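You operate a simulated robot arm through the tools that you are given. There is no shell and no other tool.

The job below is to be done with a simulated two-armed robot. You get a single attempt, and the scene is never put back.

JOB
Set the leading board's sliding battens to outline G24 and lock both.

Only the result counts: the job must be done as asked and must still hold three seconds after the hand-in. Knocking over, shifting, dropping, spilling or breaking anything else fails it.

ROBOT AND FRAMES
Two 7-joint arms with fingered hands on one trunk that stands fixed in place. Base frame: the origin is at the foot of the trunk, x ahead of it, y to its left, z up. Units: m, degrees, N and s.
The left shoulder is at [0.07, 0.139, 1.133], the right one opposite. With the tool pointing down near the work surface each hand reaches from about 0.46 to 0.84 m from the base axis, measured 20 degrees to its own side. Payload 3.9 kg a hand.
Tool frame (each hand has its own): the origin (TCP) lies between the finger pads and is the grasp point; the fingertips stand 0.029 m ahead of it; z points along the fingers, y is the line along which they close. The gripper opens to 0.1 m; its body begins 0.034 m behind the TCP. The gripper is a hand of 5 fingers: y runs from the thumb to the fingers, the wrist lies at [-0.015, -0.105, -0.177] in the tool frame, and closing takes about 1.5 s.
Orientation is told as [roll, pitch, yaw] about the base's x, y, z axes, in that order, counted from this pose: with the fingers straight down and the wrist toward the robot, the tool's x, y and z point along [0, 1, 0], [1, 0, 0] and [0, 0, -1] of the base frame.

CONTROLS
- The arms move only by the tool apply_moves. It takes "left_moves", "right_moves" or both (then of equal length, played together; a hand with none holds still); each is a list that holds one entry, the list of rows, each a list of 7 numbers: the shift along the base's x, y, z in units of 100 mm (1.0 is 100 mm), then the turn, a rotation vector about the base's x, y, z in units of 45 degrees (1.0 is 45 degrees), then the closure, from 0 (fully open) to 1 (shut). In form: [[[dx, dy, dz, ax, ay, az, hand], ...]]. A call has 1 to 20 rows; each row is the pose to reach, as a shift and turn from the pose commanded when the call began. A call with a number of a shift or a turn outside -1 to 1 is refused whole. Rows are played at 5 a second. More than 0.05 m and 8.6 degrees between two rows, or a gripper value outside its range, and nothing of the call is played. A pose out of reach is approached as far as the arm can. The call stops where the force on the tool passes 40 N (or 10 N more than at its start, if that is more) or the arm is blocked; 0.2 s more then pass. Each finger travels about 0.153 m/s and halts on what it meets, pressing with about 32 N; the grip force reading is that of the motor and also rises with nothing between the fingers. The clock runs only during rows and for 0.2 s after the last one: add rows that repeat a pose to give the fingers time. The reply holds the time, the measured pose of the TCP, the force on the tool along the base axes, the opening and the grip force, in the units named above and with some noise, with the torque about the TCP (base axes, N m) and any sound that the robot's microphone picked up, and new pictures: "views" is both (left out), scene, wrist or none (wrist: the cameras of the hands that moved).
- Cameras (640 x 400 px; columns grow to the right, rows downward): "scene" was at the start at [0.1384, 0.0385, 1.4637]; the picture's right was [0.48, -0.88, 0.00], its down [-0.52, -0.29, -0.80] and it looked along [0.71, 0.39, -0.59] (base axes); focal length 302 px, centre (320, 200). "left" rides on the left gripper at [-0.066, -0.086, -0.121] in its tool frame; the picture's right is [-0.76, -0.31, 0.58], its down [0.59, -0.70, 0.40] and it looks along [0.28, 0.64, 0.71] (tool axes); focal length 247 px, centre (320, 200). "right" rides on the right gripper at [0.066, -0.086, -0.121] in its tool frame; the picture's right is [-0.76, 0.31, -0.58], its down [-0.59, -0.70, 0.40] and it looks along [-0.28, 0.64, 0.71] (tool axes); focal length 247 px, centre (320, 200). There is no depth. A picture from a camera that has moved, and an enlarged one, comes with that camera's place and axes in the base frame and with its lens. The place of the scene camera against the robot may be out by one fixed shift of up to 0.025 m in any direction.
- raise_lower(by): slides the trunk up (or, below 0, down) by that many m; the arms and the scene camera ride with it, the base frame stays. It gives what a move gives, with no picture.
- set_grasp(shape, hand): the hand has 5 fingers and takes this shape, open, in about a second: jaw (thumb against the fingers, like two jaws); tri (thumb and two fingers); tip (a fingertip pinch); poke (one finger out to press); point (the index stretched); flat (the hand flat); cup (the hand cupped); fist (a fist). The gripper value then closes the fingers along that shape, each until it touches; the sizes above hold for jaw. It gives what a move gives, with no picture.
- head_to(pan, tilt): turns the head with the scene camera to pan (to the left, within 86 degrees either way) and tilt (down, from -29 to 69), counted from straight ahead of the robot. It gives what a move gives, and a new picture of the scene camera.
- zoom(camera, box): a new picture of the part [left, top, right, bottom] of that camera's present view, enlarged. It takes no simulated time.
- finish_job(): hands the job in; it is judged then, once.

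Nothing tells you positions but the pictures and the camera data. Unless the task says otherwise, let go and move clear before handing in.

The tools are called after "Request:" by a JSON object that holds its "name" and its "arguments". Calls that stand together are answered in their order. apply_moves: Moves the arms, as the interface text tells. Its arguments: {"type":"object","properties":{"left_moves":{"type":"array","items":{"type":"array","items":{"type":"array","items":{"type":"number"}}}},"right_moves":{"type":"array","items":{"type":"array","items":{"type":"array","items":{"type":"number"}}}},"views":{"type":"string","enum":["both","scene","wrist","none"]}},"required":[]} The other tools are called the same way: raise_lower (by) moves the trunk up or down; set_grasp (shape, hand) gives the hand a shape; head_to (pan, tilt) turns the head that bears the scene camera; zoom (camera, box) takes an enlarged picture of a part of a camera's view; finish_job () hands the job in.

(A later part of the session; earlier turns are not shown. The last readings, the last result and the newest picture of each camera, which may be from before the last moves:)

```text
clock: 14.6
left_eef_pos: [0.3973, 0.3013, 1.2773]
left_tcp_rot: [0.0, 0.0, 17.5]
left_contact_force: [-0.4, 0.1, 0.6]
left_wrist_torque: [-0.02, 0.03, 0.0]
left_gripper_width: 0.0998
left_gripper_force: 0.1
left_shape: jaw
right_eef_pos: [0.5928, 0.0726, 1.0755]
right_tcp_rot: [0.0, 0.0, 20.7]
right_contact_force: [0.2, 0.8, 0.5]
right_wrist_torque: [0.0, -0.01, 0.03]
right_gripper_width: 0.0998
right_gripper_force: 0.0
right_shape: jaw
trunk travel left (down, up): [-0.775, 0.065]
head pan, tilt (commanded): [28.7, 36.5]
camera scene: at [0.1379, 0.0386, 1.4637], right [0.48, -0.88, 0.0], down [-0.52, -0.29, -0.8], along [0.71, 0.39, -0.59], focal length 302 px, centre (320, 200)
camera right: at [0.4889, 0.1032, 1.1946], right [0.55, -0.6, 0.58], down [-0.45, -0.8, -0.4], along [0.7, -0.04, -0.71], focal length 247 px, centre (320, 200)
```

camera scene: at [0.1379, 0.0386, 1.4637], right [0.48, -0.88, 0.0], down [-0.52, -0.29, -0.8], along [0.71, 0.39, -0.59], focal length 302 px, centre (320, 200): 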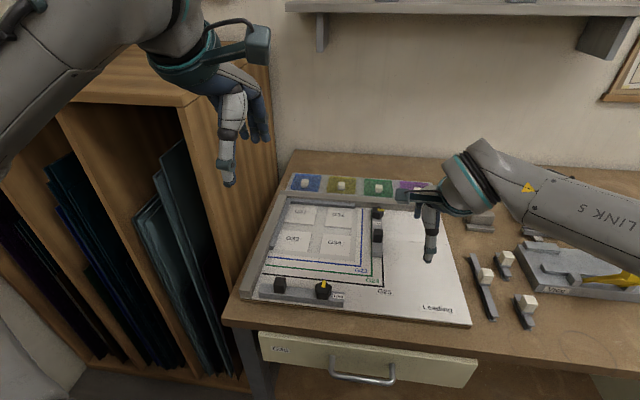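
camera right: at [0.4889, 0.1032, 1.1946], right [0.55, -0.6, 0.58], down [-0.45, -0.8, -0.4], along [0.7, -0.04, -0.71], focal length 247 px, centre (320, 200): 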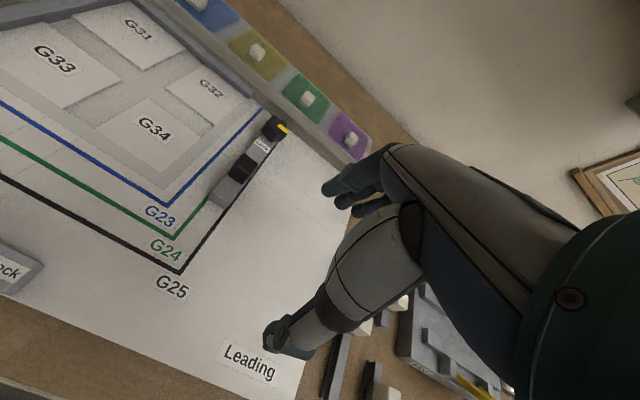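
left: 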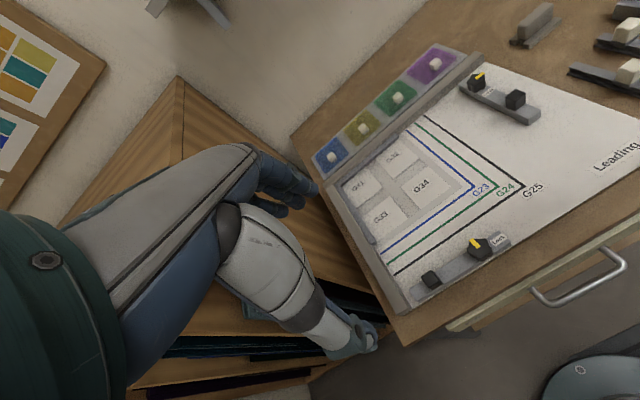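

The batten stayed on the line after release. Now I'll park the right hand back and to the right, and bring the left hand down toward the right batten's knob, since the left arm reaches it better.

Request:
{"name": "apply_moves", "arguments": {"left_moves": [[[0.2, -0.05, -0.25, 0, 0, 0, 0], [0.4, -0.1, -0.5, 0, 0, 0, 0], [0.6, -0.15, -0.75, 0, 0, 0, 0], [0.8, -0.2, -0.95, 0, 0, 0, 0], [1.0, -0.25, -1.0, 0, 0, 0, 0]]], "right_moves": [[[-0.2, -0.2, 0.2, 0, 0, 0, 0], [-0.4, -0.4, 0.4, 0, 0, 0, 0], [-0.6, -0.6, 0.6, 0, 0, 0, 0], [-0.8, -0.8, 0.8, 0, 0, 0, 0], [-1.0, -1.0, 1.0, 0, 0, 0, 0]]], "views": "none"}}

Request:
{"name": "apply_moves", "arguments": {"left_moves": [[[0.3, -0.1, -0.1, 0, 0, 0, 0], [0.6, -0.2, -0.2, 0, 0, 0, 0], [0.9, -0.25, -0.3, 0, 0, 0, 0], [1.0, -0.3, -0.5, 0, 0, 0, 0], [1.0, -0.3, -0.7, 0, 0, 0, 0], [1.0, -0.3, -0.7, 0, 0, 0, 0]]], "right_moves": [[[0, -0.2, 0, 0, 0, 0, 0], [0, -0.4, 0, 0, 0, 0, 0], [0, -0.6, 0, 0, 0, 0, 0], [0, -0.8, 0, 0, 0, 0, 0], [0, -1.0, 0, 0, 0, 0, 0], [0, -1.0, 0, 0, 0, 0, 0]]], "views": "both"}}

```text
clock: 15.8
left_eef_pos: [0.4984, 0.2752, 1.1777]
left_tcp_rot: [0.0, -0.1, 17.6]
left_contact_force: [0.3, 0.1, -0.2]
left_wrist_torque: [0.02, 0.02, 0.0]
left_gripper_width: 0.0998
left_gripper_force: 0.1
left_shape: jaw
right_eef_pos: [0.4899, -0.0258, 1.1744]
right_tcp_rot: [0.1, 0.0, 20.7]
right_contact_force: [-0.2, 0.2, 0.6]
right_wrist_torque: [0.01, 0.02, -0.06]
right_gripper_width: 0.0997
right_gripper_force: 0.1
right_shape: jaw
trunk travel left (down, up): [-0.775, 0.065]
head pan, tilt (commanded): [28.7, 36.5]
```

```text
clock: 17.2
left_eef_pos: [0.5976, 0.247, 1.1068]
left_tcp_rot: [-0.1, 0.0, 17.6]
left_contact_force: [1.2, 0.0, 0.6]
left_wrist_torque: [-0.03, -0.02, -0.04]
left_gripper_width: 0.1
left_gripper_force: 0.2
left_shape: jaw
right_eef_pos: [0.4918, -0.1249, 1.1754]
right_tcp_rot: [-0.2, 0.0, 20.7]
right_contact_force: [0.2, -0.2, 0.1]
right_wrist_torque: [0.0, -0.04, -0.01]
right_gripper_width: 0.0996
right_gripper_force: 0.2
right_shape: jaw
trunk travel left (down, up): [-0.775, 0.065]
head pan, tilt (commanded): [28.7, 36.5]
camera scene: at [0.1386, 0.0394, 1.4636], right [0.48, -0.88, 0.0], down [-0.52, -0.29, -0.8], along [0.7, 0.39, -0.59], focal length 302 px, centre (320, 200)
camera right: at [0.3884, -0.0943, 1.2945], right [0.56, -0.6, 0.58], down [-0.45, -0.8, -0.4], along [0.7, -0.04, -0.71], focal length 247 px, centre (320, 200)
camera left: at [0.5355, 0.1591, 1.2274], right [-0.06, -0.81, -0.58], down [-0.85, 0.35, -0.4], along [0.53, 0.46, -0.71], focal length 247 px, centre (320, 200)
```

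scene: 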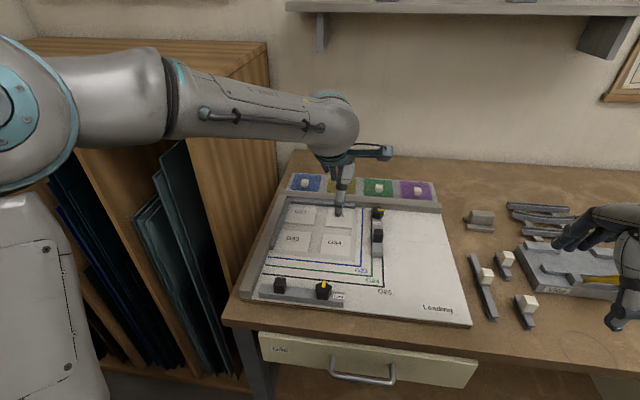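
right: 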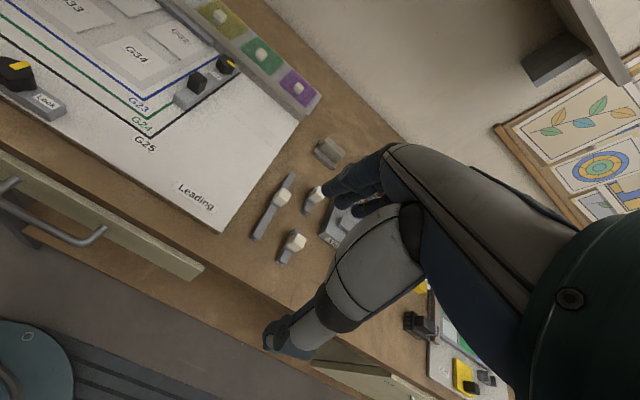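
left: 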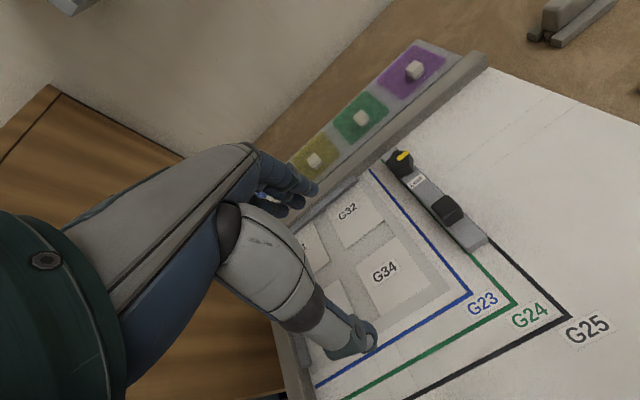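

Request:
{"name": "zoom", "arguments": {"camera": "left", "box": [340, 120, 520, 270]}}

Request:
{"name": "zoom", "arguments": {"camera": "scene", "box": [350, 195, 410, 265]}}

```text
2.67 times, centred on (430, 195) of left
camera zoom: at [0.5355, 0.1591, 1.2274], right [-0.06, -0.81, -0.58], down [-0.85, 0.35, -0.4], along [0.53, 0.46, -0.71], focal length 659 px, centre (27, 213)
```

zoom: 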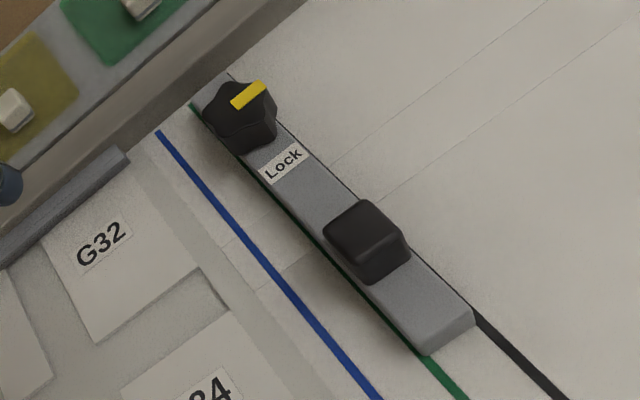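

```text
5.71 times, centred on (380, 230) of scene
camera zoom: at [0.1386, 0.0394, 1.4636], right [0.48, -0.88, 0.0], down [-0.52, -0.29, -0.8], along [0.7, 0.39, -0.59], focal length 1727 px, centre (-23, 29)
```

zoom: 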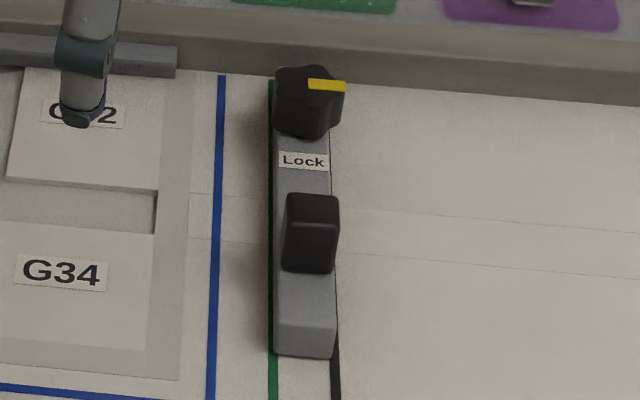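

Request:
{"name": "zoom", "arguments": {"camera": "right", "box": [160, 40, 260, 120]}}

Request:
{"name": "zoom", "arguments": {"camera": "left", "box": [375, 135, 435, 185]}}

```text
5.00 times, centred on (210, 80) of right
camera zoom: at [0.3884, -0.0943, 1.2945], right [0.56, -0.6, 0.58], down [-0.45, -0.8, -0.4], along [0.7, -0.04, -0.71], focal length 1235 px, centre (870, 800)
```

zoom: 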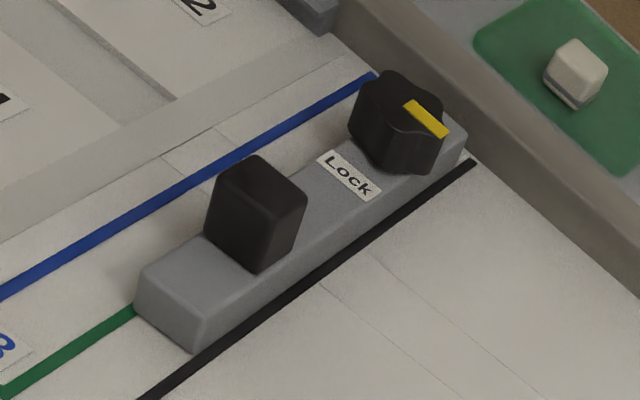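

```text
8.00 times, centred on (405, 160) of left
camera zoom: at [0.5355, 0.1591, 1.2274], right [-0.06, -0.81, -0.58], down [-0.85, 0.35, -0.4], along [0.53, 0.46, -0.71], focal length 1976 px, centre (-360, 520)
```

zoom: 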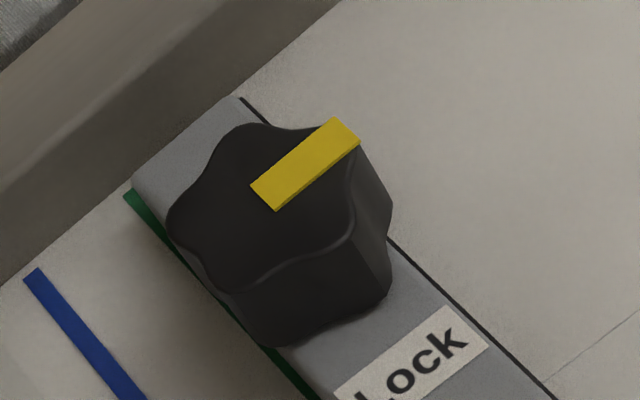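

Request:
{"name": "zoom", "arguments": {"camera": "scene", "box": [355, 175, 455, 225]}}

Request:
{"name": "zoom", "arguments": {"camera": "left", "box": [340, 40, 500, 180]}}

Request:
{"name": "zoom", "arguments": {"camera": "right", "box": [210, 40, 330, 130]}}

```text
6.40 times, centred on (405, 200) of scene
camera zoom: at [0.1386, 0.0394, 1.4636], right [0.48, -0.88, 0.0], down [-0.52, -0.29, -0.8], along [0.7, 0.39, -0.59], focal length 1935 px, centre (-224, 200)
```

zoom: 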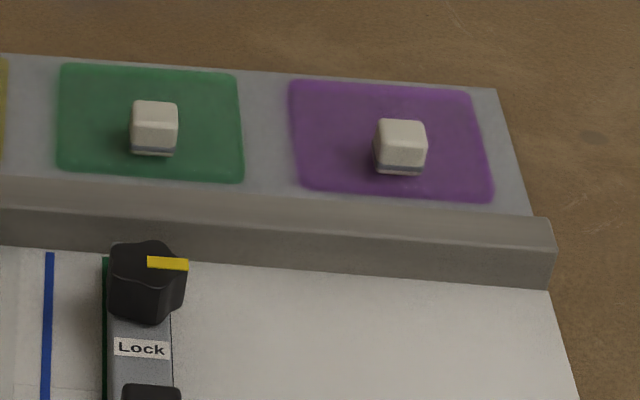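

```text
2.86 times, centred on (420, 110) of left
camera zoom: at [0.5355, 0.1591, 1.2274], right [-0.06, -0.81, -0.58], down [-0.85, 0.35, -0.4], along [0.53, 0.46, -0.71], focal length 706 px, centre (34, 457)
```

zoom: 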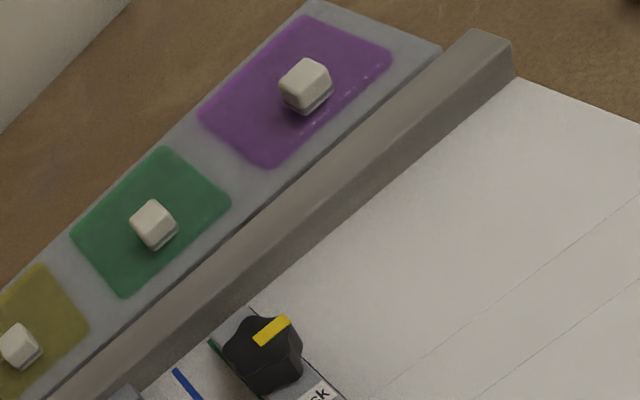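

```text
4.44 times, centred on (270, 85) of right
camera zoom: at [0.3884, -0.0943, 1.2945], right [0.56, -0.6, 0.58], down [-0.45, -0.8, -0.4], along [0.7, -0.04, -0.71], focal length 1098 px, centre (542, 711)
```

zoom: 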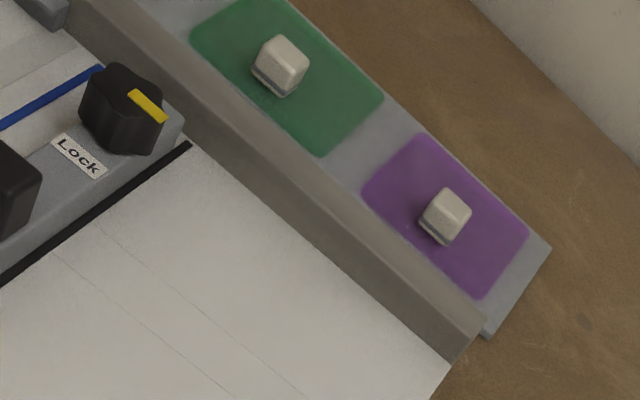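

The right batten is still exactly on the line. Its knob centre is near (0.740, 0.206) with the top at z≈0.962, and the pointer aims away from "Lock", so it needs about a 90° clockwise turn as seen from above. I'll move the left hand above the knob at yaw ≈50° so there's room to turn it to about −40°.

Request:
{"name": "apply_moves", "arguments": {"left_moves": [[[0.2, -0.06, -0.1, 0, 0, 0.12, 0.1], [0.4, -0.12, -0.2, 0, 0, 0.24, 0.2], [0.6, -0.18, -0.3, 0, 0, 0.36, 0.3], [0.8, -0.24, -0.4, 0, 0, 0.48, 0.3], [0.9, -0.3, -0.4, 0, 0, 0.6, 0.3], [1.0, -0.33, -0.4, 0, 0, 0.72, 0.3], [1.0, -0.33, -0.4, 0, 0, 0.72, 0.3]]], "views": "none"}}

Request:
{"name": "apply_moves", "arguments": {"left_moves": [[[0.15, -0.04, -0.05, 0, 0, 0, 0.3], [0.3, -0.06, -0.1, 0, 0, 0, 0.3], [0.42, -0.08, -0.15, 0, 0, 0, 0.3], [0.42, -0.08, -0.2, 0, 0, 0, 0.3], [0.42, -0.08, -0.2, 0, 0, 0, 0.3]]], "views": "both"}}

```text
clock: 18.8
left_eef_pos: [0.6982, 0.2149, 1.0669]
left_tcp_rot: [-0.1, 0.1, 49.9]
left_contact_force: [0.1, 0.4, 0.4]
left_wrist_torque: [0.04, -0.02, 0.0]
left_gripper_width: 0.0705
left_gripper_force: 0.0
left_shape: jaw
right_eef_pos: [0.4914, -0.1249, 1.1752]
right_tcp_rot: [0.1, -0.1, 20.9]
right_contact_force: [-0.2, 0.1, 0.4]
right_wrist_torque: [0.03, 0.01, 0.03]
right_gripper_width: 0.0998
right_gripper_force: 0.1
right_shape: jaw
trunk travel left (down, up): [-0.775, 0.065]
head pan, tilt (commanded): [28.7, 36.5]
```

```text
clock: 20.0
left_eef_pos: [0.7402, 0.2052, 1.0472]
left_tcp_rot: [0.1, 0.1, 50.0]
left_contact_force: [-0.1, 0.2, 0.1]
left_wrist_torque: [-0.04, 0.04, 0.03]
left_gripper_width: 0.0704
left_gripper_force: 0.1
left_shape: jaw
right_eef_pos: [0.4923, -0.1252, 1.1743]
right_tcp_rot: [0.0, 0.0, 20.8]
right_contact_force: [-0.9, 0.2, -0.4]
right_wrist_torque: [0.0, 0.0, 0.0]
right_gripper_width: 0.0997
right_gripper_force: 0.1
right_shape: jaw
trunk travel left (down, up): [-0.775, 0.065]
head pan, tilt (commanded): [28.7, 36.5]
camera scene: at [0.1382, 0.0386, 1.4637], right [0.48, -0.88, 0.0], down [-0.52, -0.29, -0.8], along [0.71, 0.39, -0.59], focal length 302 px, centre (320, 200)
camera left: at [0.7345, 0.0976, 1.1683], right [0.38, -0.72, -0.58], down [-0.9, -0.16, -0.4], along [0.2, 0.67, -0.71], focal length 247 px, centre (320, 200)
```

scene: 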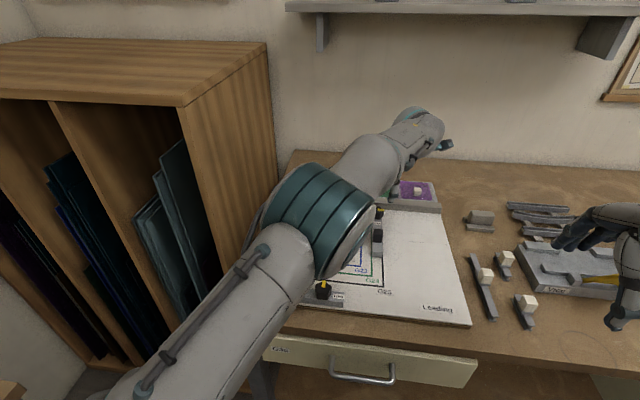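
left: 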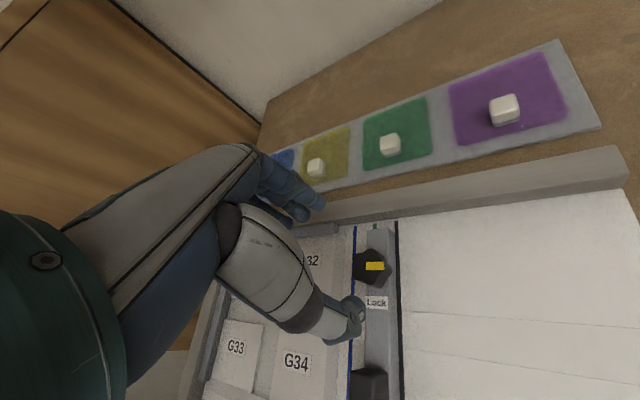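

Request:
{"name": "zoom", "arguments": {"camera": "left", "box": [300, 200, 440, 340]}}

```text
2.86 times, centred on (370, 270) of left
camera zoom: at [0.7345, 0.0976, 1.1683], right [0.38, -0.72, -0.58], down [-0.9, -0.16, -0.4], along [0.2, 0.67, -0.71], focal length 706 px, centre (177, 0)
```

zoom: 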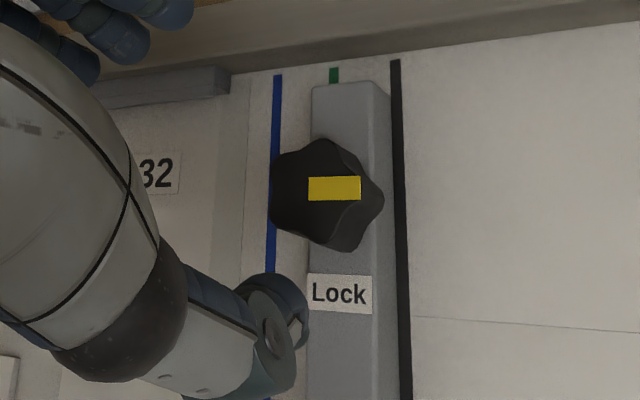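

The knob is centred under the hand to within about 1 mm. I'll descend until the fingertips are just above the rail height and then look before closing.

Request:
{"name": "apply_moves", "arguments": {"left_moves": [[[0, 0, -0.2, 0, 0, 0, 0.3], [0, 0, -0.4, 0, 0, 0, 0.3], [0, 0, -0.55, 0, 0, 0, 0.3], [0, 0, -0.65, 0, 0, 0, 0.3], [0, 0, -0.7, 0, 0, 0, 0.3], [0, 0, -0.7, 0, 0, 0, 0.3]]], "views": "both"}}

Request:
{"name": "zoom", "arguments": {"camera": "left", "box": [240, 150, 400, 330]}}

```text
clock: 21.4
left_eef_pos: [0.7391, 0.2058, 0.977]
left_tcp_rot: [0.0, 0.0, 49.9]
left_contact_force: [-0.6, -1.0, 0.4]
left_wrist_torque: [0.01, 0.01, -0.02]
left_gripper_width: 0.0704
left_gripper_force: 0.0
left_shape: jaw
right_eef_pos: [0.4912, -0.1253, 1.1755]
right_tcp_rot: [0.0, 0.1, 20.8]
right_contact_force: [-0.3, 0.7, 0.0]
right_wrist_torque: [-0.02, 0.0, -0.03]
right_gripper_width: 0.0995
right_gripper_force: 0.0
right_shape: jaw
trunk travel left (down, up): [-0.775, 0.065]
head pan, tilt (commanded): [28.7, 36.5]
camera scene: at [0.1384, 0.0385, 1.4637], right [0.48, -0.88, 0.0], down [-0.52, -0.29, -0.8], along [0.71, 0.39, -0.59], focal length 302 px, centre (320, 200)
camera left: at [0.7341, 0.098, 1.0977], right [0.38, -0.72, -0.58], down [-0.9, -0.16, -0.4], along [0.2, 0.67, -0.71], focal length 247 px, centre (320, 200)
```

scene: 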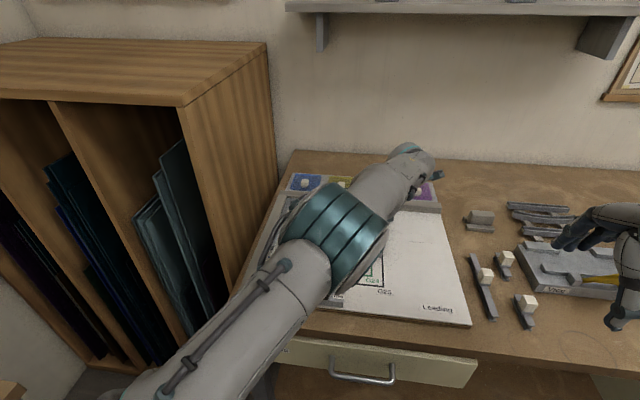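
left: 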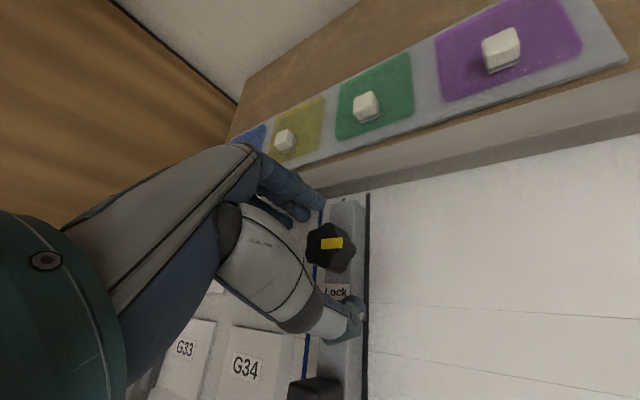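

```text
2.22 times, centred on (320, 240) of left
camera zoom: at [0.7341, 0.098, 1.0977], right [0.38, -0.72, -0.58], down [-0.9, -0.16, -0.4], along [0.2, 0.67, -0.71], focal length 549 px, centre (320, 111)
```

zoom: 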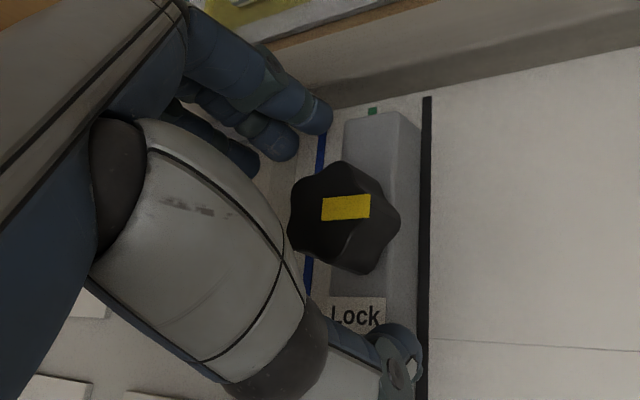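

The index finger is behind and left of the knob and the thumb is in front and right, so the closing line passes over the knob centre. I'll close on the knob now.

Request:
{"name": "apply_moves", "arguments": {"left_moves": [[[0, 0, 0, 0, 0, 0, 0.4], [0, 0, 0, 0, 0, 0, 0.5], [0, 0, 0, 0, 0, 0, 0.6], [0, 0, 0, 0, 0, 0, 0.7], [0, 0, 0, 0, 0, 0, 0.8], [0, 0, 0, 0, 0, 0, 0.9], [0, 0, 0, 0, 0, 0, 1.0], [0, 0, 0, 0, 0, 0, 1.0]]], "views": "wrist"}}

Request:
{"name": "zoom", "arguments": {"camera": "left", "box": [240, 150, 400, 330]}}

Request:
{"name": "zoom", "arguments": {"camera": "scene", "box": [330, 200, 430, 300]}}

Request:
{"name": "zoom", "arguments": {"camera": "right", "box": [110, 40, 260, 150]}}

```text
clock: 23.2
left_eef_pos: [0.7389, 0.2059, 0.9762]
left_tcp_rot: [0.0, 0.0, 50.0]
left_contact_force: [-3.3, -2.2, -3.0]
left_wrist_torque: [0.0, -0.01, 0.01]
left_gripper_width: 0.0245
left_gripper_force: 31.7
left_shape: jaw
right_eef_pos: [0.4919, -0.124, 1.1749]
right_tcp_rot: [-0.1, 0.0, 20.8]
right_contact_force: [-0.5, 0.5, -0.3]
right_wrist_torque: [0.01, 0.01, 0.0]
right_gripper_width: 0.0997
right_gripper_force: 0.0
right_shape: jaw
trunk travel left (down, up): [-0.775, 0.065]
head pan, tilt (commanded): [28.7, 36.5]
camera left: at [0.7339, 0.0975, 1.0977], right [0.38, -0.72, -0.58], down [-0.9, -0.16, -0.4], along [0.2, 0.67, -0.71], focal length 247 px, centre (320, 200)
```

left: 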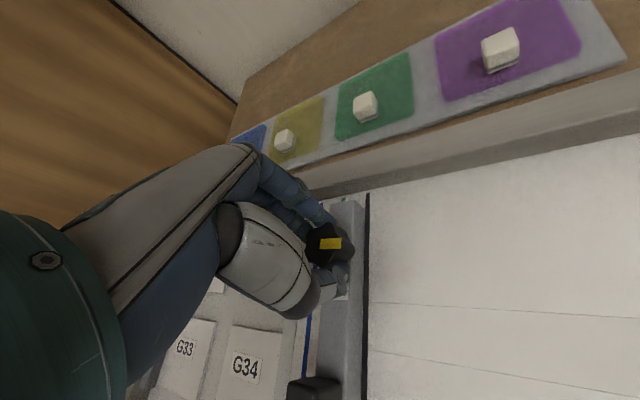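

```text
2.22 times, centred on (320, 240) of left
camera zoom: at [0.7339, 0.0975, 1.0977], right [0.38, -0.72, -0.58], down [-0.9, -0.16, -0.4], along [0.2, 0.67, -0.71], focal length 549 px, centre (320, 111)
```

zoom: 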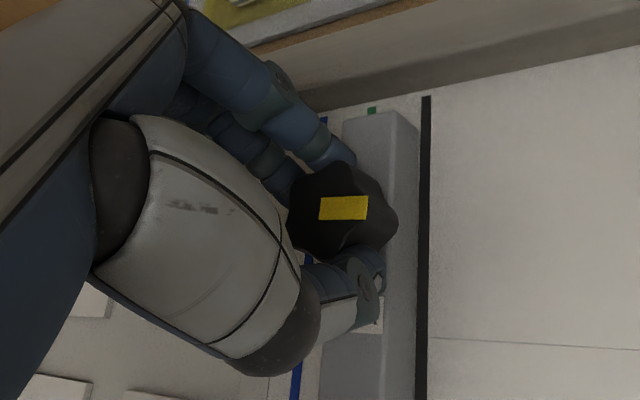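

```text
4.00 times, centred on (380, 250) of scene
camera zoom: at [0.1382, 0.0381, 1.4637], right [0.48, -0.88, 0.0], down [-0.52, -0.29, -0.8], along [0.71, 0.39, -0.59], focal length 1209 px, centre (80, 0)
```

zoom: 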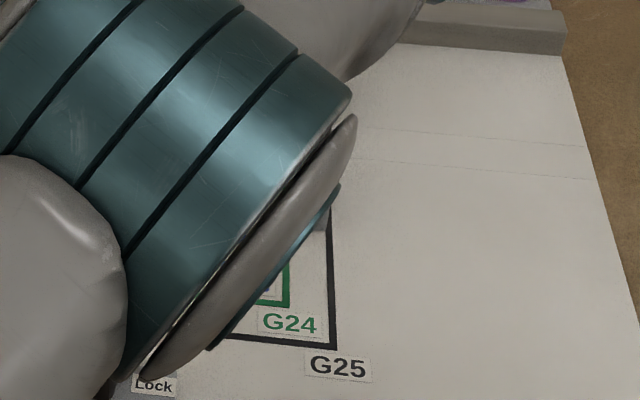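

```text
3.64 times, centred on (185, 95) of right
camera zoom: at [0.3881, -0.0953, 1.2945], right [0.56, -0.6, 0.58], down [-0.45, -0.8, -0.4], along [0.7, -0.04, -0.71], focal length 898 px, centre (811, 582)
```

zoom: 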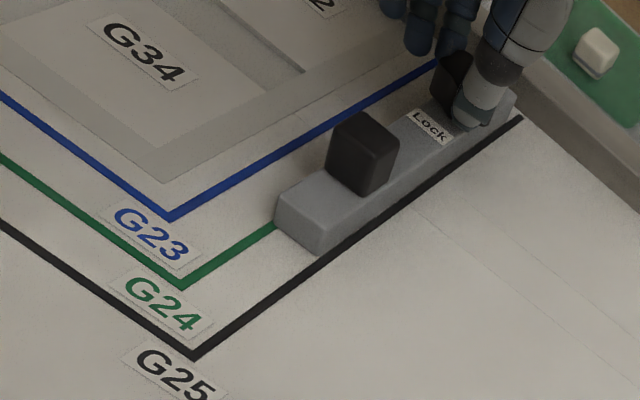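

The knob is gripped, and the right wrist camera gives a clear view of the batten's near end and the green line. I'll turn the knob 45° clockwise and watch for drift.

Request:
{"name": "apply_moves", "arguments": {"left_moves": [[[0, 0, 0, 0, 0, -0.11, 1.0], [0, 0, 0, 0, 0, -0.22, 1.0], [0, 0, 0, 0, 0, -0.33, 1.0], [0, 0, 0, 0, 0, -0.44, 1.0], [0, 0, 0, 0, 0, -0.55, 1.0], [0, 0, 0, 0, 0, -0.66, 1.0], [0, 0, 0, 0, 0, -0.77, 1.0], [0, 0, 0, 0, 0, -0.88, 1.0], [0, 0, 0, 0, 0, -1.0, 1.0], [0, 0, 0, 0, 0, -1.0, 1.0]]], "views": "both"}}

Request:
{"name": "zoom", "arguments": {"camera": "left", "box": [240, 150, 400, 330]}}

Request:
{"name": "zoom", "arguments": {"camera": "right", "box": [110, 40, 260, 150]}}

```text
clock: 25.4
left_eef_pos: [0.7385, 0.2062, 0.977]
left_tcp_rot: [-0.1, 0.0, 4.9]
left_contact_force: [-7.2, -1.4, -4.3]
left_wrist_torque: [-0.04, 0.09, -0.01]
left_gripper_width: 0.0242
left_gripper_force: 31.7
left_shape: jaw
right_eef_pos: [0.4907, -0.1253, 1.1753]
right_tcp_rot: [-0.1, 0.0, 20.9]
right_contact_force: [-0.2, -1.1, -0.7]
right_wrist_torque: [0.0, -0.03, 0.01]
right_gripper_width: 0.0999
right_gripper_force: 0.1
right_shape: jaw
trunk travel left (down, up): [-0.775, 0.065]
head pan, tilt (commanded): [28.7, 36.5]
camera scene: at [0.1377, 0.0381, 1.4638], right [0.48, -0.88, 0.0], down [-0.52, -0.29, -0.8], along [0.71, 0.39, -0.59], focal length 302 px, centre (320, 200)
camera left: at [0.659, 0.1322, 1.0978], right [-0.24, -0.78, -0.58], down [-0.75, 0.53, -0.4], along [0.61, 0.34, -0.71], focal length 247 px, centre (320, 200)
```

scene: 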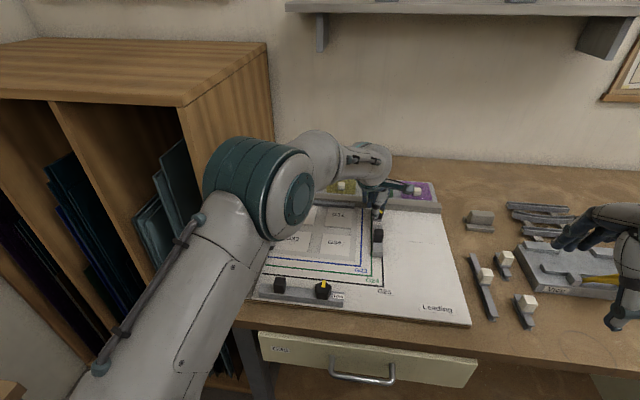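
left: 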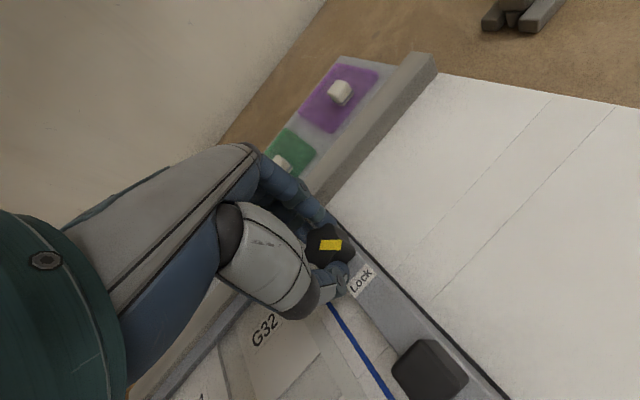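

```text
2.22 times, centred on (320, 240) of left
camera zoom: at [0.659, 0.1322, 1.0978], right [-0.24, -0.78, -0.58], down [-0.75, 0.53, -0.4], along [0.61, 0.34, -0.71], focal length 549 px, centre (320, 111)
```

zoom: 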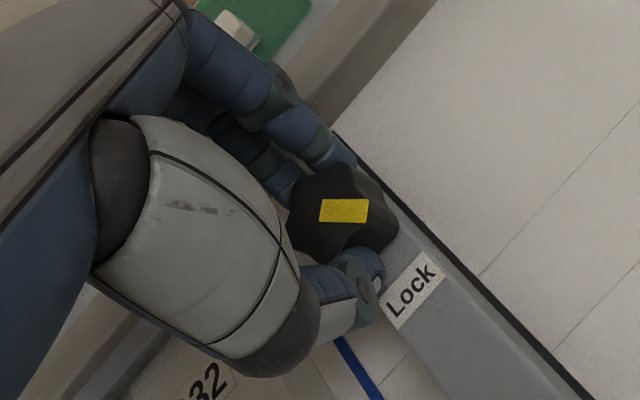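

```text
3.64 times, centred on (185, 95) of right
camera zoom: at [0.3877, -0.0953, 1.2946], right [0.55, -0.6, 0.58], down [-0.45, -0.8, -0.4], along [0.7, -0.04, -0.71], focal length 898 px, centre (811, 582)
```

zoom: 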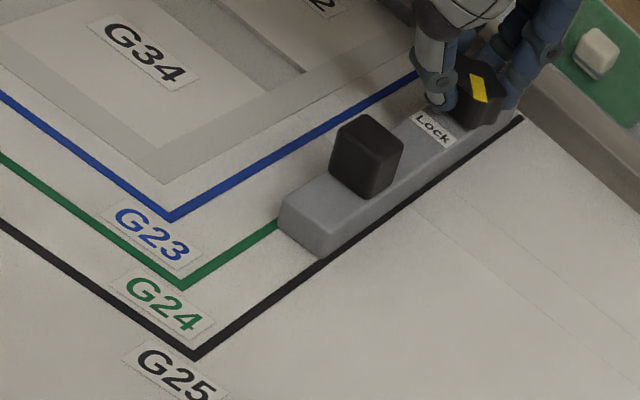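

Request:
{"name": "zoom", "arguments": {"camera": "scene", "box": [366, 235, 390, 265]}}

Request:
{"name": "zoom", "arguments": {"camera": "right", "box": [165, 80, 215, 120]}}

```text
13.33 times, centred on (378, 250) of scene
camera zoom: at [0.1377, 0.0381, 1.4638], right [0.48, -0.88, 0.0], down [-0.52, -0.29, -0.8], along [0.71, 0.39, -0.59], focal length 4030 px, centre (-453, -467)
```

zoom: 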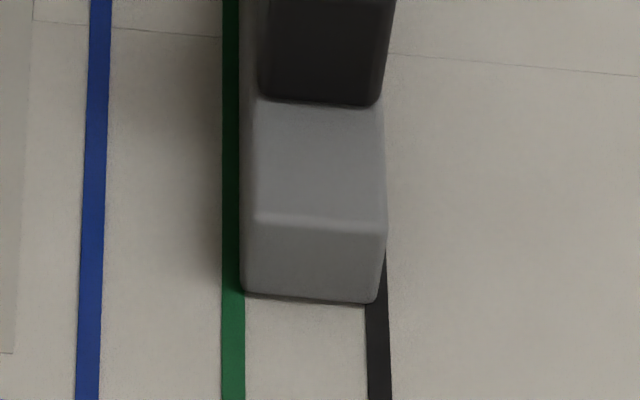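

```text
10.00 times, centred on (190, 100) of right
camera zoom: at [0.3877, -0.0953, 1.2946], right [0.55, -0.6, 0.58], down [-0.45, -0.8, -0.4], along [0.7, -0.04, -0.71], focal length 2470 px, centre (1620, 1200)
```

zoom: 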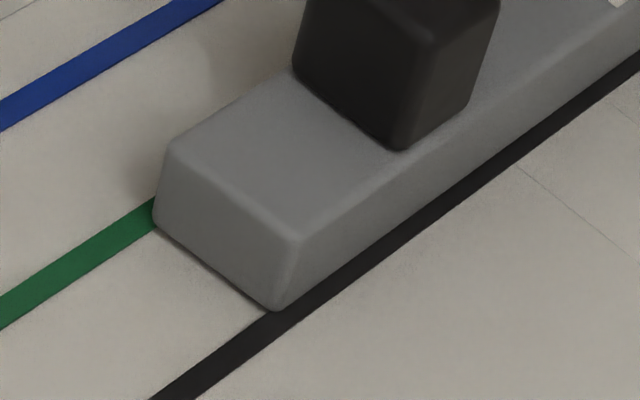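

The knob has turned 45° and the batten drifted about 1.4 mm outward. I'll shift the hand back by that amount, turn another 20° and recheck.

Request:
{"name": "apply_moves", "arguments": {"left_moves": [[[-0.003, 0.007, 0, 0, 0, 0, 1.0], [-0.005, 0.013, 0, 0, 0, 0, 1.0], [-0.005, 0.013, 0, 0, 0, -0.11, 1.0], [-0.005, 0.013, 0, 0, 0, -0.22, 1.0], [-0.005, 0.013, 0, 0, 0, -0.33, 1.0], [-0.005, 0.013, 0, 0, 0, -0.44, 1.0], [-0.005, 0.013, 0, 0, 0, -0.44, 1.0]]], "views": "none"}}

Request:
{"name": "zoom", "arguments": {"camera": "scene", "box": [366, 235, 390, 265]}}

Request:
{"name": "zoom", "arguments": {"camera": "right", "box": [165, 80, 215, 120]}}

Request:
{"name": "zoom", "arguments": {"camera": "left", "box": [240, 150, 400, 330]}}

```text
clock: 27.0
left_eef_pos: [0.7398, 0.207, 0.977]
left_tcp_rot: [0.2, 0.1, -14.9]
left_contact_force: [-6.4, -2.3, -3.0]
left_wrist_torque: [-0.04, 0.12, 0.03]
left_gripper_width: 0.0243
left_gripper_force: 31.6
left_shape: jaw
right_eef_pos: [0.4905, -0.1251, 1.1754]
right_tcp_rot: [0.0, 0.0, 20.9]
right_contact_force: [-0.3, -0.7, 0.3]
right_wrist_torque: [0.0, -0.04, 0.03]
right_gripper_width: 0.0999
right_gripper_force: 0.1
right_shape: jaw
trunk travel left (down, up): [-0.775, 0.065]
head pan, tilt (commanded): [28.7, 36.5]
```

```text
13.33 times, centred on (378, 250) of scene
camera zoom: at [0.1374, 0.038, 1.4638], right [0.48, -0.88, 0.0], down [-0.52, -0.29, -0.8], along [0.71, 0.39, -0.59], focal length 4030 px, centre (-453, -467)
```

zoom: 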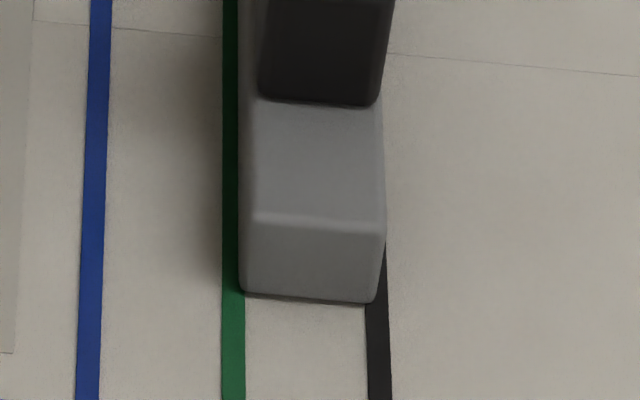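

```text
10.00 times, centred on (190, 100) of right
camera zoom: at [0.3875, -0.0953, 1.2947], right [0.55, -0.6, 0.58], down [-0.45, -0.8, -0.4], along [0.7, -0.04, -0.71], focal length 2470 px, centre (1620, 1200)
```

zoom: 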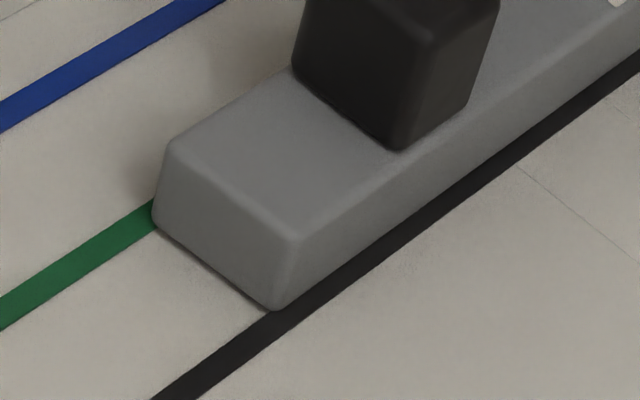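

```text
2.22 times, centred on (320, 240) of left
camera zoom: at [0.639, 0.1651, 1.0978], right [-0.49, -0.65, -0.58], down [-0.53, 0.75, -0.4], along [0.69, 0.11, -0.71], focal length 549 px, centre (320, 111)
```

zoom: 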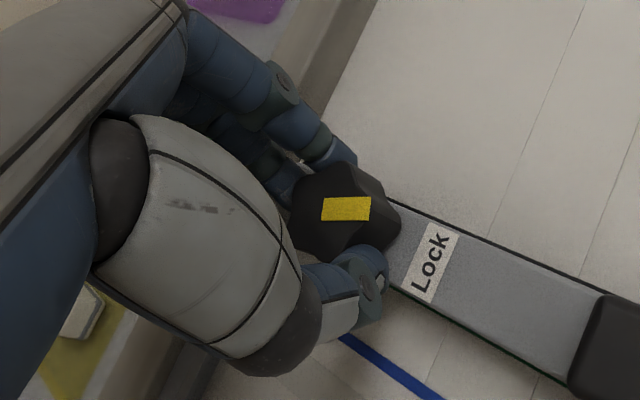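

The batten is about 1 mm outward. I'll correct by 1.3 mm and turn another 12°.

Request:
{"name": "apply_moves", "arguments": {"left_moves": [[[-0.003, 0.006, 0, 0, 0, 0, 1.0], [-0.005, 0.012, 0, 0, 0, 0, 1.0], [-0.005, 0.012, 0, 0, 0, -0.09, 1.0], [-0.005, 0.012, 0, 0, 0, -0.18, 1.0], [-0.005, 0.012, 0, 0, 0, -0.27, 1.0], [-0.005, 0.012, 0, 0, 0, -0.27, 1.0]]], "views": "none"}}

Request:
{"name": "zoom", "arguments": {"camera": "scene", "box": [366, 235, 390, 265]}}

Request:
{"name": "zoom", "arguments": {"camera": "right", "box": [165, 80, 215, 120]}}

Request:
{"name": "zoom", "arguments": {"camera": "left", "box": [240, 150, 400, 330]}}

```text
clock: 28.4
left_eef_pos: [0.7378, 0.2086, 0.9766]
left_tcp_rot: [0.1, 0.0, -27.1]
left_contact_force: [-4.3, -0.7, -2.1]
left_wrist_torque: [-0.04, 0.05, -0.01]
left_gripper_width: 0.024
left_gripper_force: 31.7
left_shape: jaw
right_eef_pos: [0.4904, -0.1255, 1.1746]
right_tcp_rot: [0.0, 0.0, 20.8]
right_contact_force: [-0.4, -0.5, 0.6]
right_wrist_torque: [-0.03, 0.0, 0.04]
right_gripper_width: 0.1
right_gripper_force: 0.0
right_shape: jaw
trunk travel left (down, up): [-0.775, 0.065]
head pan, tilt (commanded): [28.7, 36.5]
```

```text
13.33 times, centred on (378, 250) of scene
camera zoom: at [0.1377, 0.0383, 1.4638], right [0.48, -0.88, 0.0], down [-0.52, -0.29, -0.8], along [0.71, 0.39, -0.59], focal length 4030 px, centre (-453, -467)
```

zoom: 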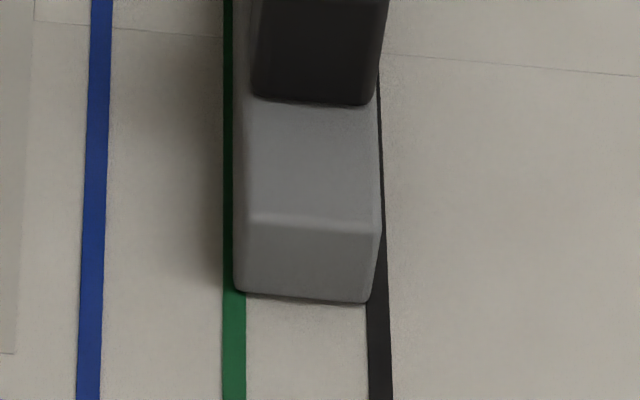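

```text
10.00 times, centred on (190, 100) of right
camera zoom: at [0.3877, -0.0951, 1.2946], right [0.55, -0.6, 0.58], down [-0.45, -0.8, -0.4], along [0.7, -0.04, -0.71], focal length 2470 px, centre (1620, 1200)
```

zoom: 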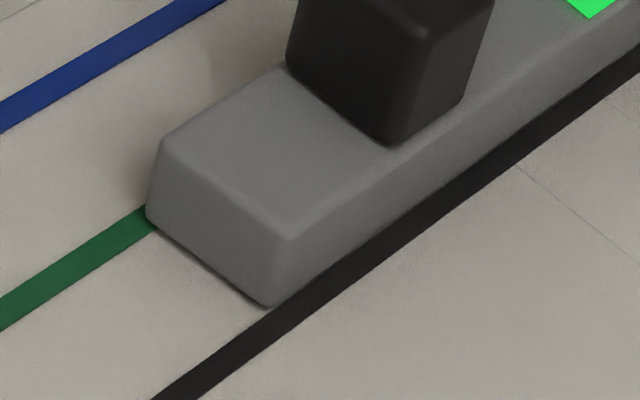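

```text
2.22 times, centred on (320, 240) of left
camera zoom: at [0.6321, 0.1885, 1.0978], right [-0.62, -0.54, -0.58], down [-0.36, 0.84, -0.4], along [0.7, -0.04, -0.71], focal length 549 px, centre (320, 111)
```

zoom: 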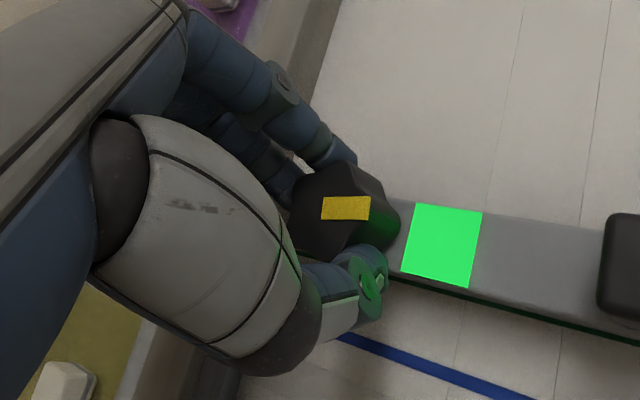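

The "Lock" label has turned bright green and the batten edge is exactly on the line centre, so the lock has engaged. I'll turn a little further, to about 88°, so it's fully seated.

Request:
{"name": "apply_moves", "arguments": {"left_moves": [[[0, 0, 0, 0, 0, -0.08, 1.0], [0, 0, 0, 0, 0, -0.16, 1.0], [0, 0, 0, 0, 0, -0.25, 1.0], [0, 0, 0, 0, 0, -0.25, 1.0]]], "views": "none"}}

Request:
{"name": "zoom", "arguments": {"camera": "scene", "box": [366, 235, 390, 265]}}

Request:
{"name": "zoom", "arguments": {"camera": "left", "box": [240, 150, 400, 330]}}

```text
clock: 29.4
left_eef_pos: [0.7387, 0.2091, 0.9765]
left_tcp_rot: [0.0, 0.0, -38.4]
left_contact_force: [-2.6, 1.1, -3.0]
left_wrist_torque: [0.01, 0.05, 0.09]
left_gripper_width: 0.0242
left_gripper_force: 32.5
left_shape: jaw
right_eef_pos: [0.4914, -0.1252, 1.1753]
right_tcp_rot: [0.0, 0.1, 20.8]
right_contact_force: [0.1, -1.0, -0.3]
right_wrist_torque: [-0.02, -0.02, -0.02]
right_gripper_width: 0.0999
right_gripper_force: 0.2
right_shape: jaw
trunk travel left (down, up): [-0.775, 0.065]
head pan, tilt (commanded): [28.7, 36.5]
```

```text
13.33 times, centred on (378, 250) of scene
camera zoom: at [0.1383, 0.039, 1.4637], right [0.48, -0.88, 0.0], down [-0.52, -0.29, -0.8], along [0.71, 0.39, -0.59], focal length 4030 px, centre (-453, -467)
```

zoom: 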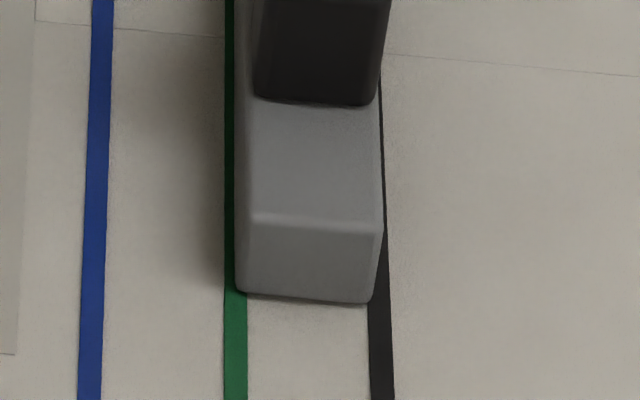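

```text
2.22 times, centred on (320, 240) of left
camera zoom: at [0.6308, 0.21, 1.098], right [-0.71, -0.4, -0.58], down [-0.19, 0.9, -0.4], along [0.68, -0.17, -0.71], focal length 549 px, centre (320, 111)
```

zoom: 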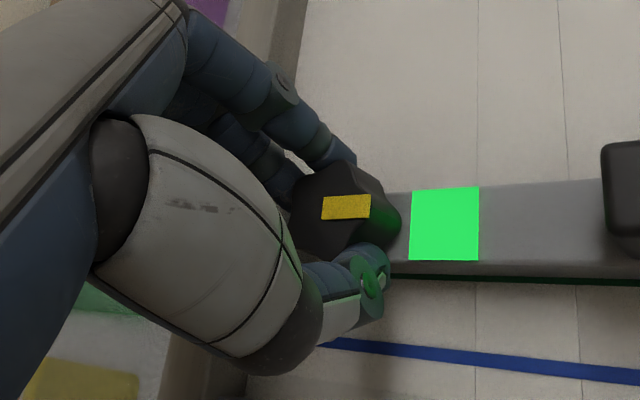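

The pointer now aligns with the green "Lock" label and the batten hasn't moved. I'll release the knob and lift straight up.

Request:
{"name": "apply_moves", "arguments": {"left_moves": [[[0, 0, 0, 0, 0, 0, 0.85], [0, 0, 0, 0, 0, 0, 0.7], [0, 0, 0, 0, 0, 0, 0.55], [0, 0, 0, 0, 0, 0, 0.4], [0, 0, 0, 0, 0, 0, 0.3], [0, 0, 0, 0, 0, 0, 0.3], [0, 0, 0.1, 0, 0, 0, 0.3], [0, 0, 0.3, 0, 0, 0, 0.3], [0, 0, 0.5, 0, 0, 0, 0.3], [0, 0, 0.7, 0, 0, 0, 0.3], [0, 0, 0.9, 0, 0, 0, 0.3], [0, 0, 0.9, 0, 0, 0, 0.3]]], "views": "both"}}

Request:
{"name": "zoom", "arguments": {"camera": "scene", "box": [350, 195, 410, 265]}}

Request:
{"name": "zoom", "arguments": {"camera": "right", "box": [160, 40, 260, 120]}}

```text
clock: 32.0
left_eef_pos: [0.7396, 0.2082, 1.066]
left_tcp_rot: [-0.1, 0.0, -38.2]
left_contact_force: [-0.2, 0.1, -0.7]
left_wrist_torque: [-0.02, 0.0, -0.01]
left_gripper_width: 0.0695
left_gripper_force: 0.0
left_shape: jaw
right_eef_pos: [0.4921, -0.1248, 1.1748]
right_tcp_rot: [0.0, 0.0, 20.8]
right_contact_force: [0.8, 0.1, -0.2]
right_wrist_torque: [0.0, -0.01, 0.01]
right_gripper_width: 0.1
right_gripper_force: 0.0
right_shape: jaw
trunk travel left (down, up): [-0.775, 0.065]
head pan, tilt (commanded): [28.7, 36.5]
camera scene: at [0.1386, 0.0387, 1.4637], right [0.48, -0.88, 0.0], down [-0.52, -0.29, -0.8], along [0.7, 0.39, -0.59], focal length 302 px, centre (320, 200)
camera left: at [0.6322, 0.2095, 1.1873], right [-0.71, -0.41, -0.58], down [-0.19, 0.9, -0.4], along [0.68, -0.17, -0.71], focal length 247 px, centre (320, 200)
```

scene: 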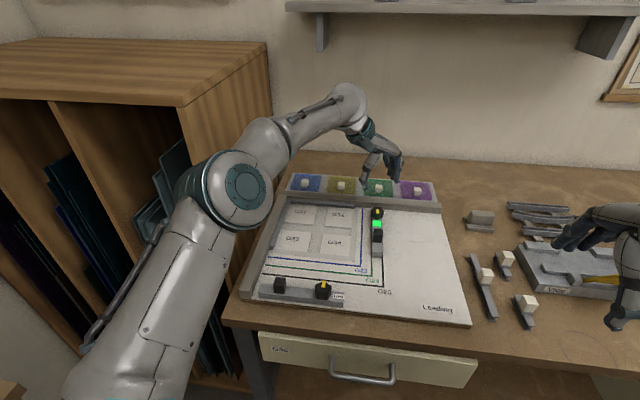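
left: 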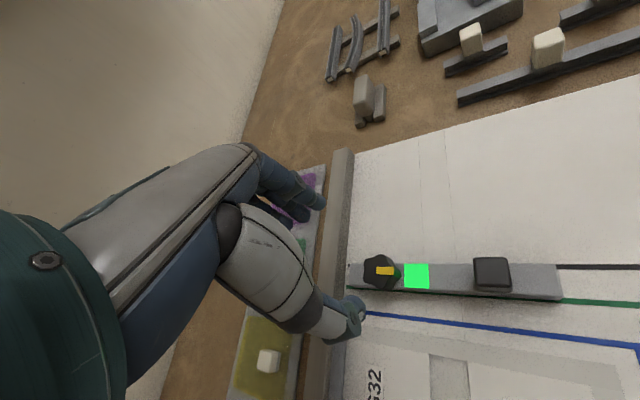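

```text
5.71 times, centred on (380, 230) of scene
camera zoom: at [0.1386, 0.0387, 1.4637], right [0.48, -0.88, 0.0], down [-0.52, -0.29, -0.8], along [0.7, 0.39, -0.59], focal length 1727 px, centre (-23, 29)
```

zoom: 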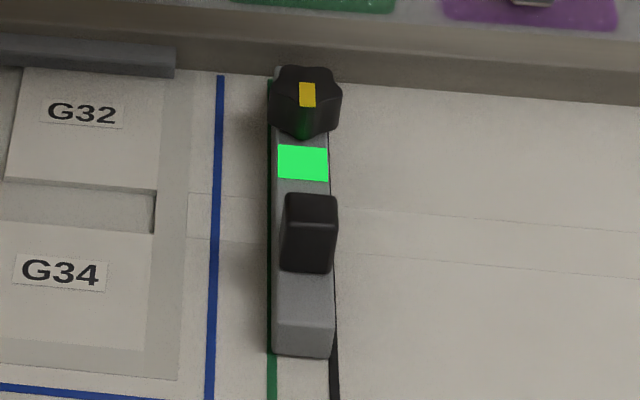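

```text
5.00 times, centred on (210, 80) of right
camera zoom: at [0.3885, -0.0948, 1.2944], right [0.56, -0.6, 0.58], down [-0.45, -0.8, -0.4], along [0.7, -0.04, -0.71], focal length 1235 px, centre (870, 800)
```

zoom: 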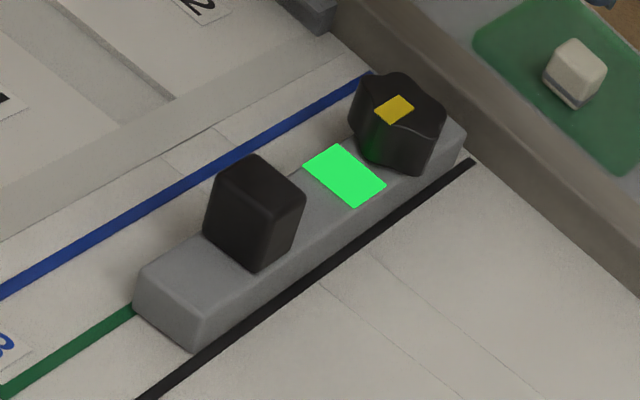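

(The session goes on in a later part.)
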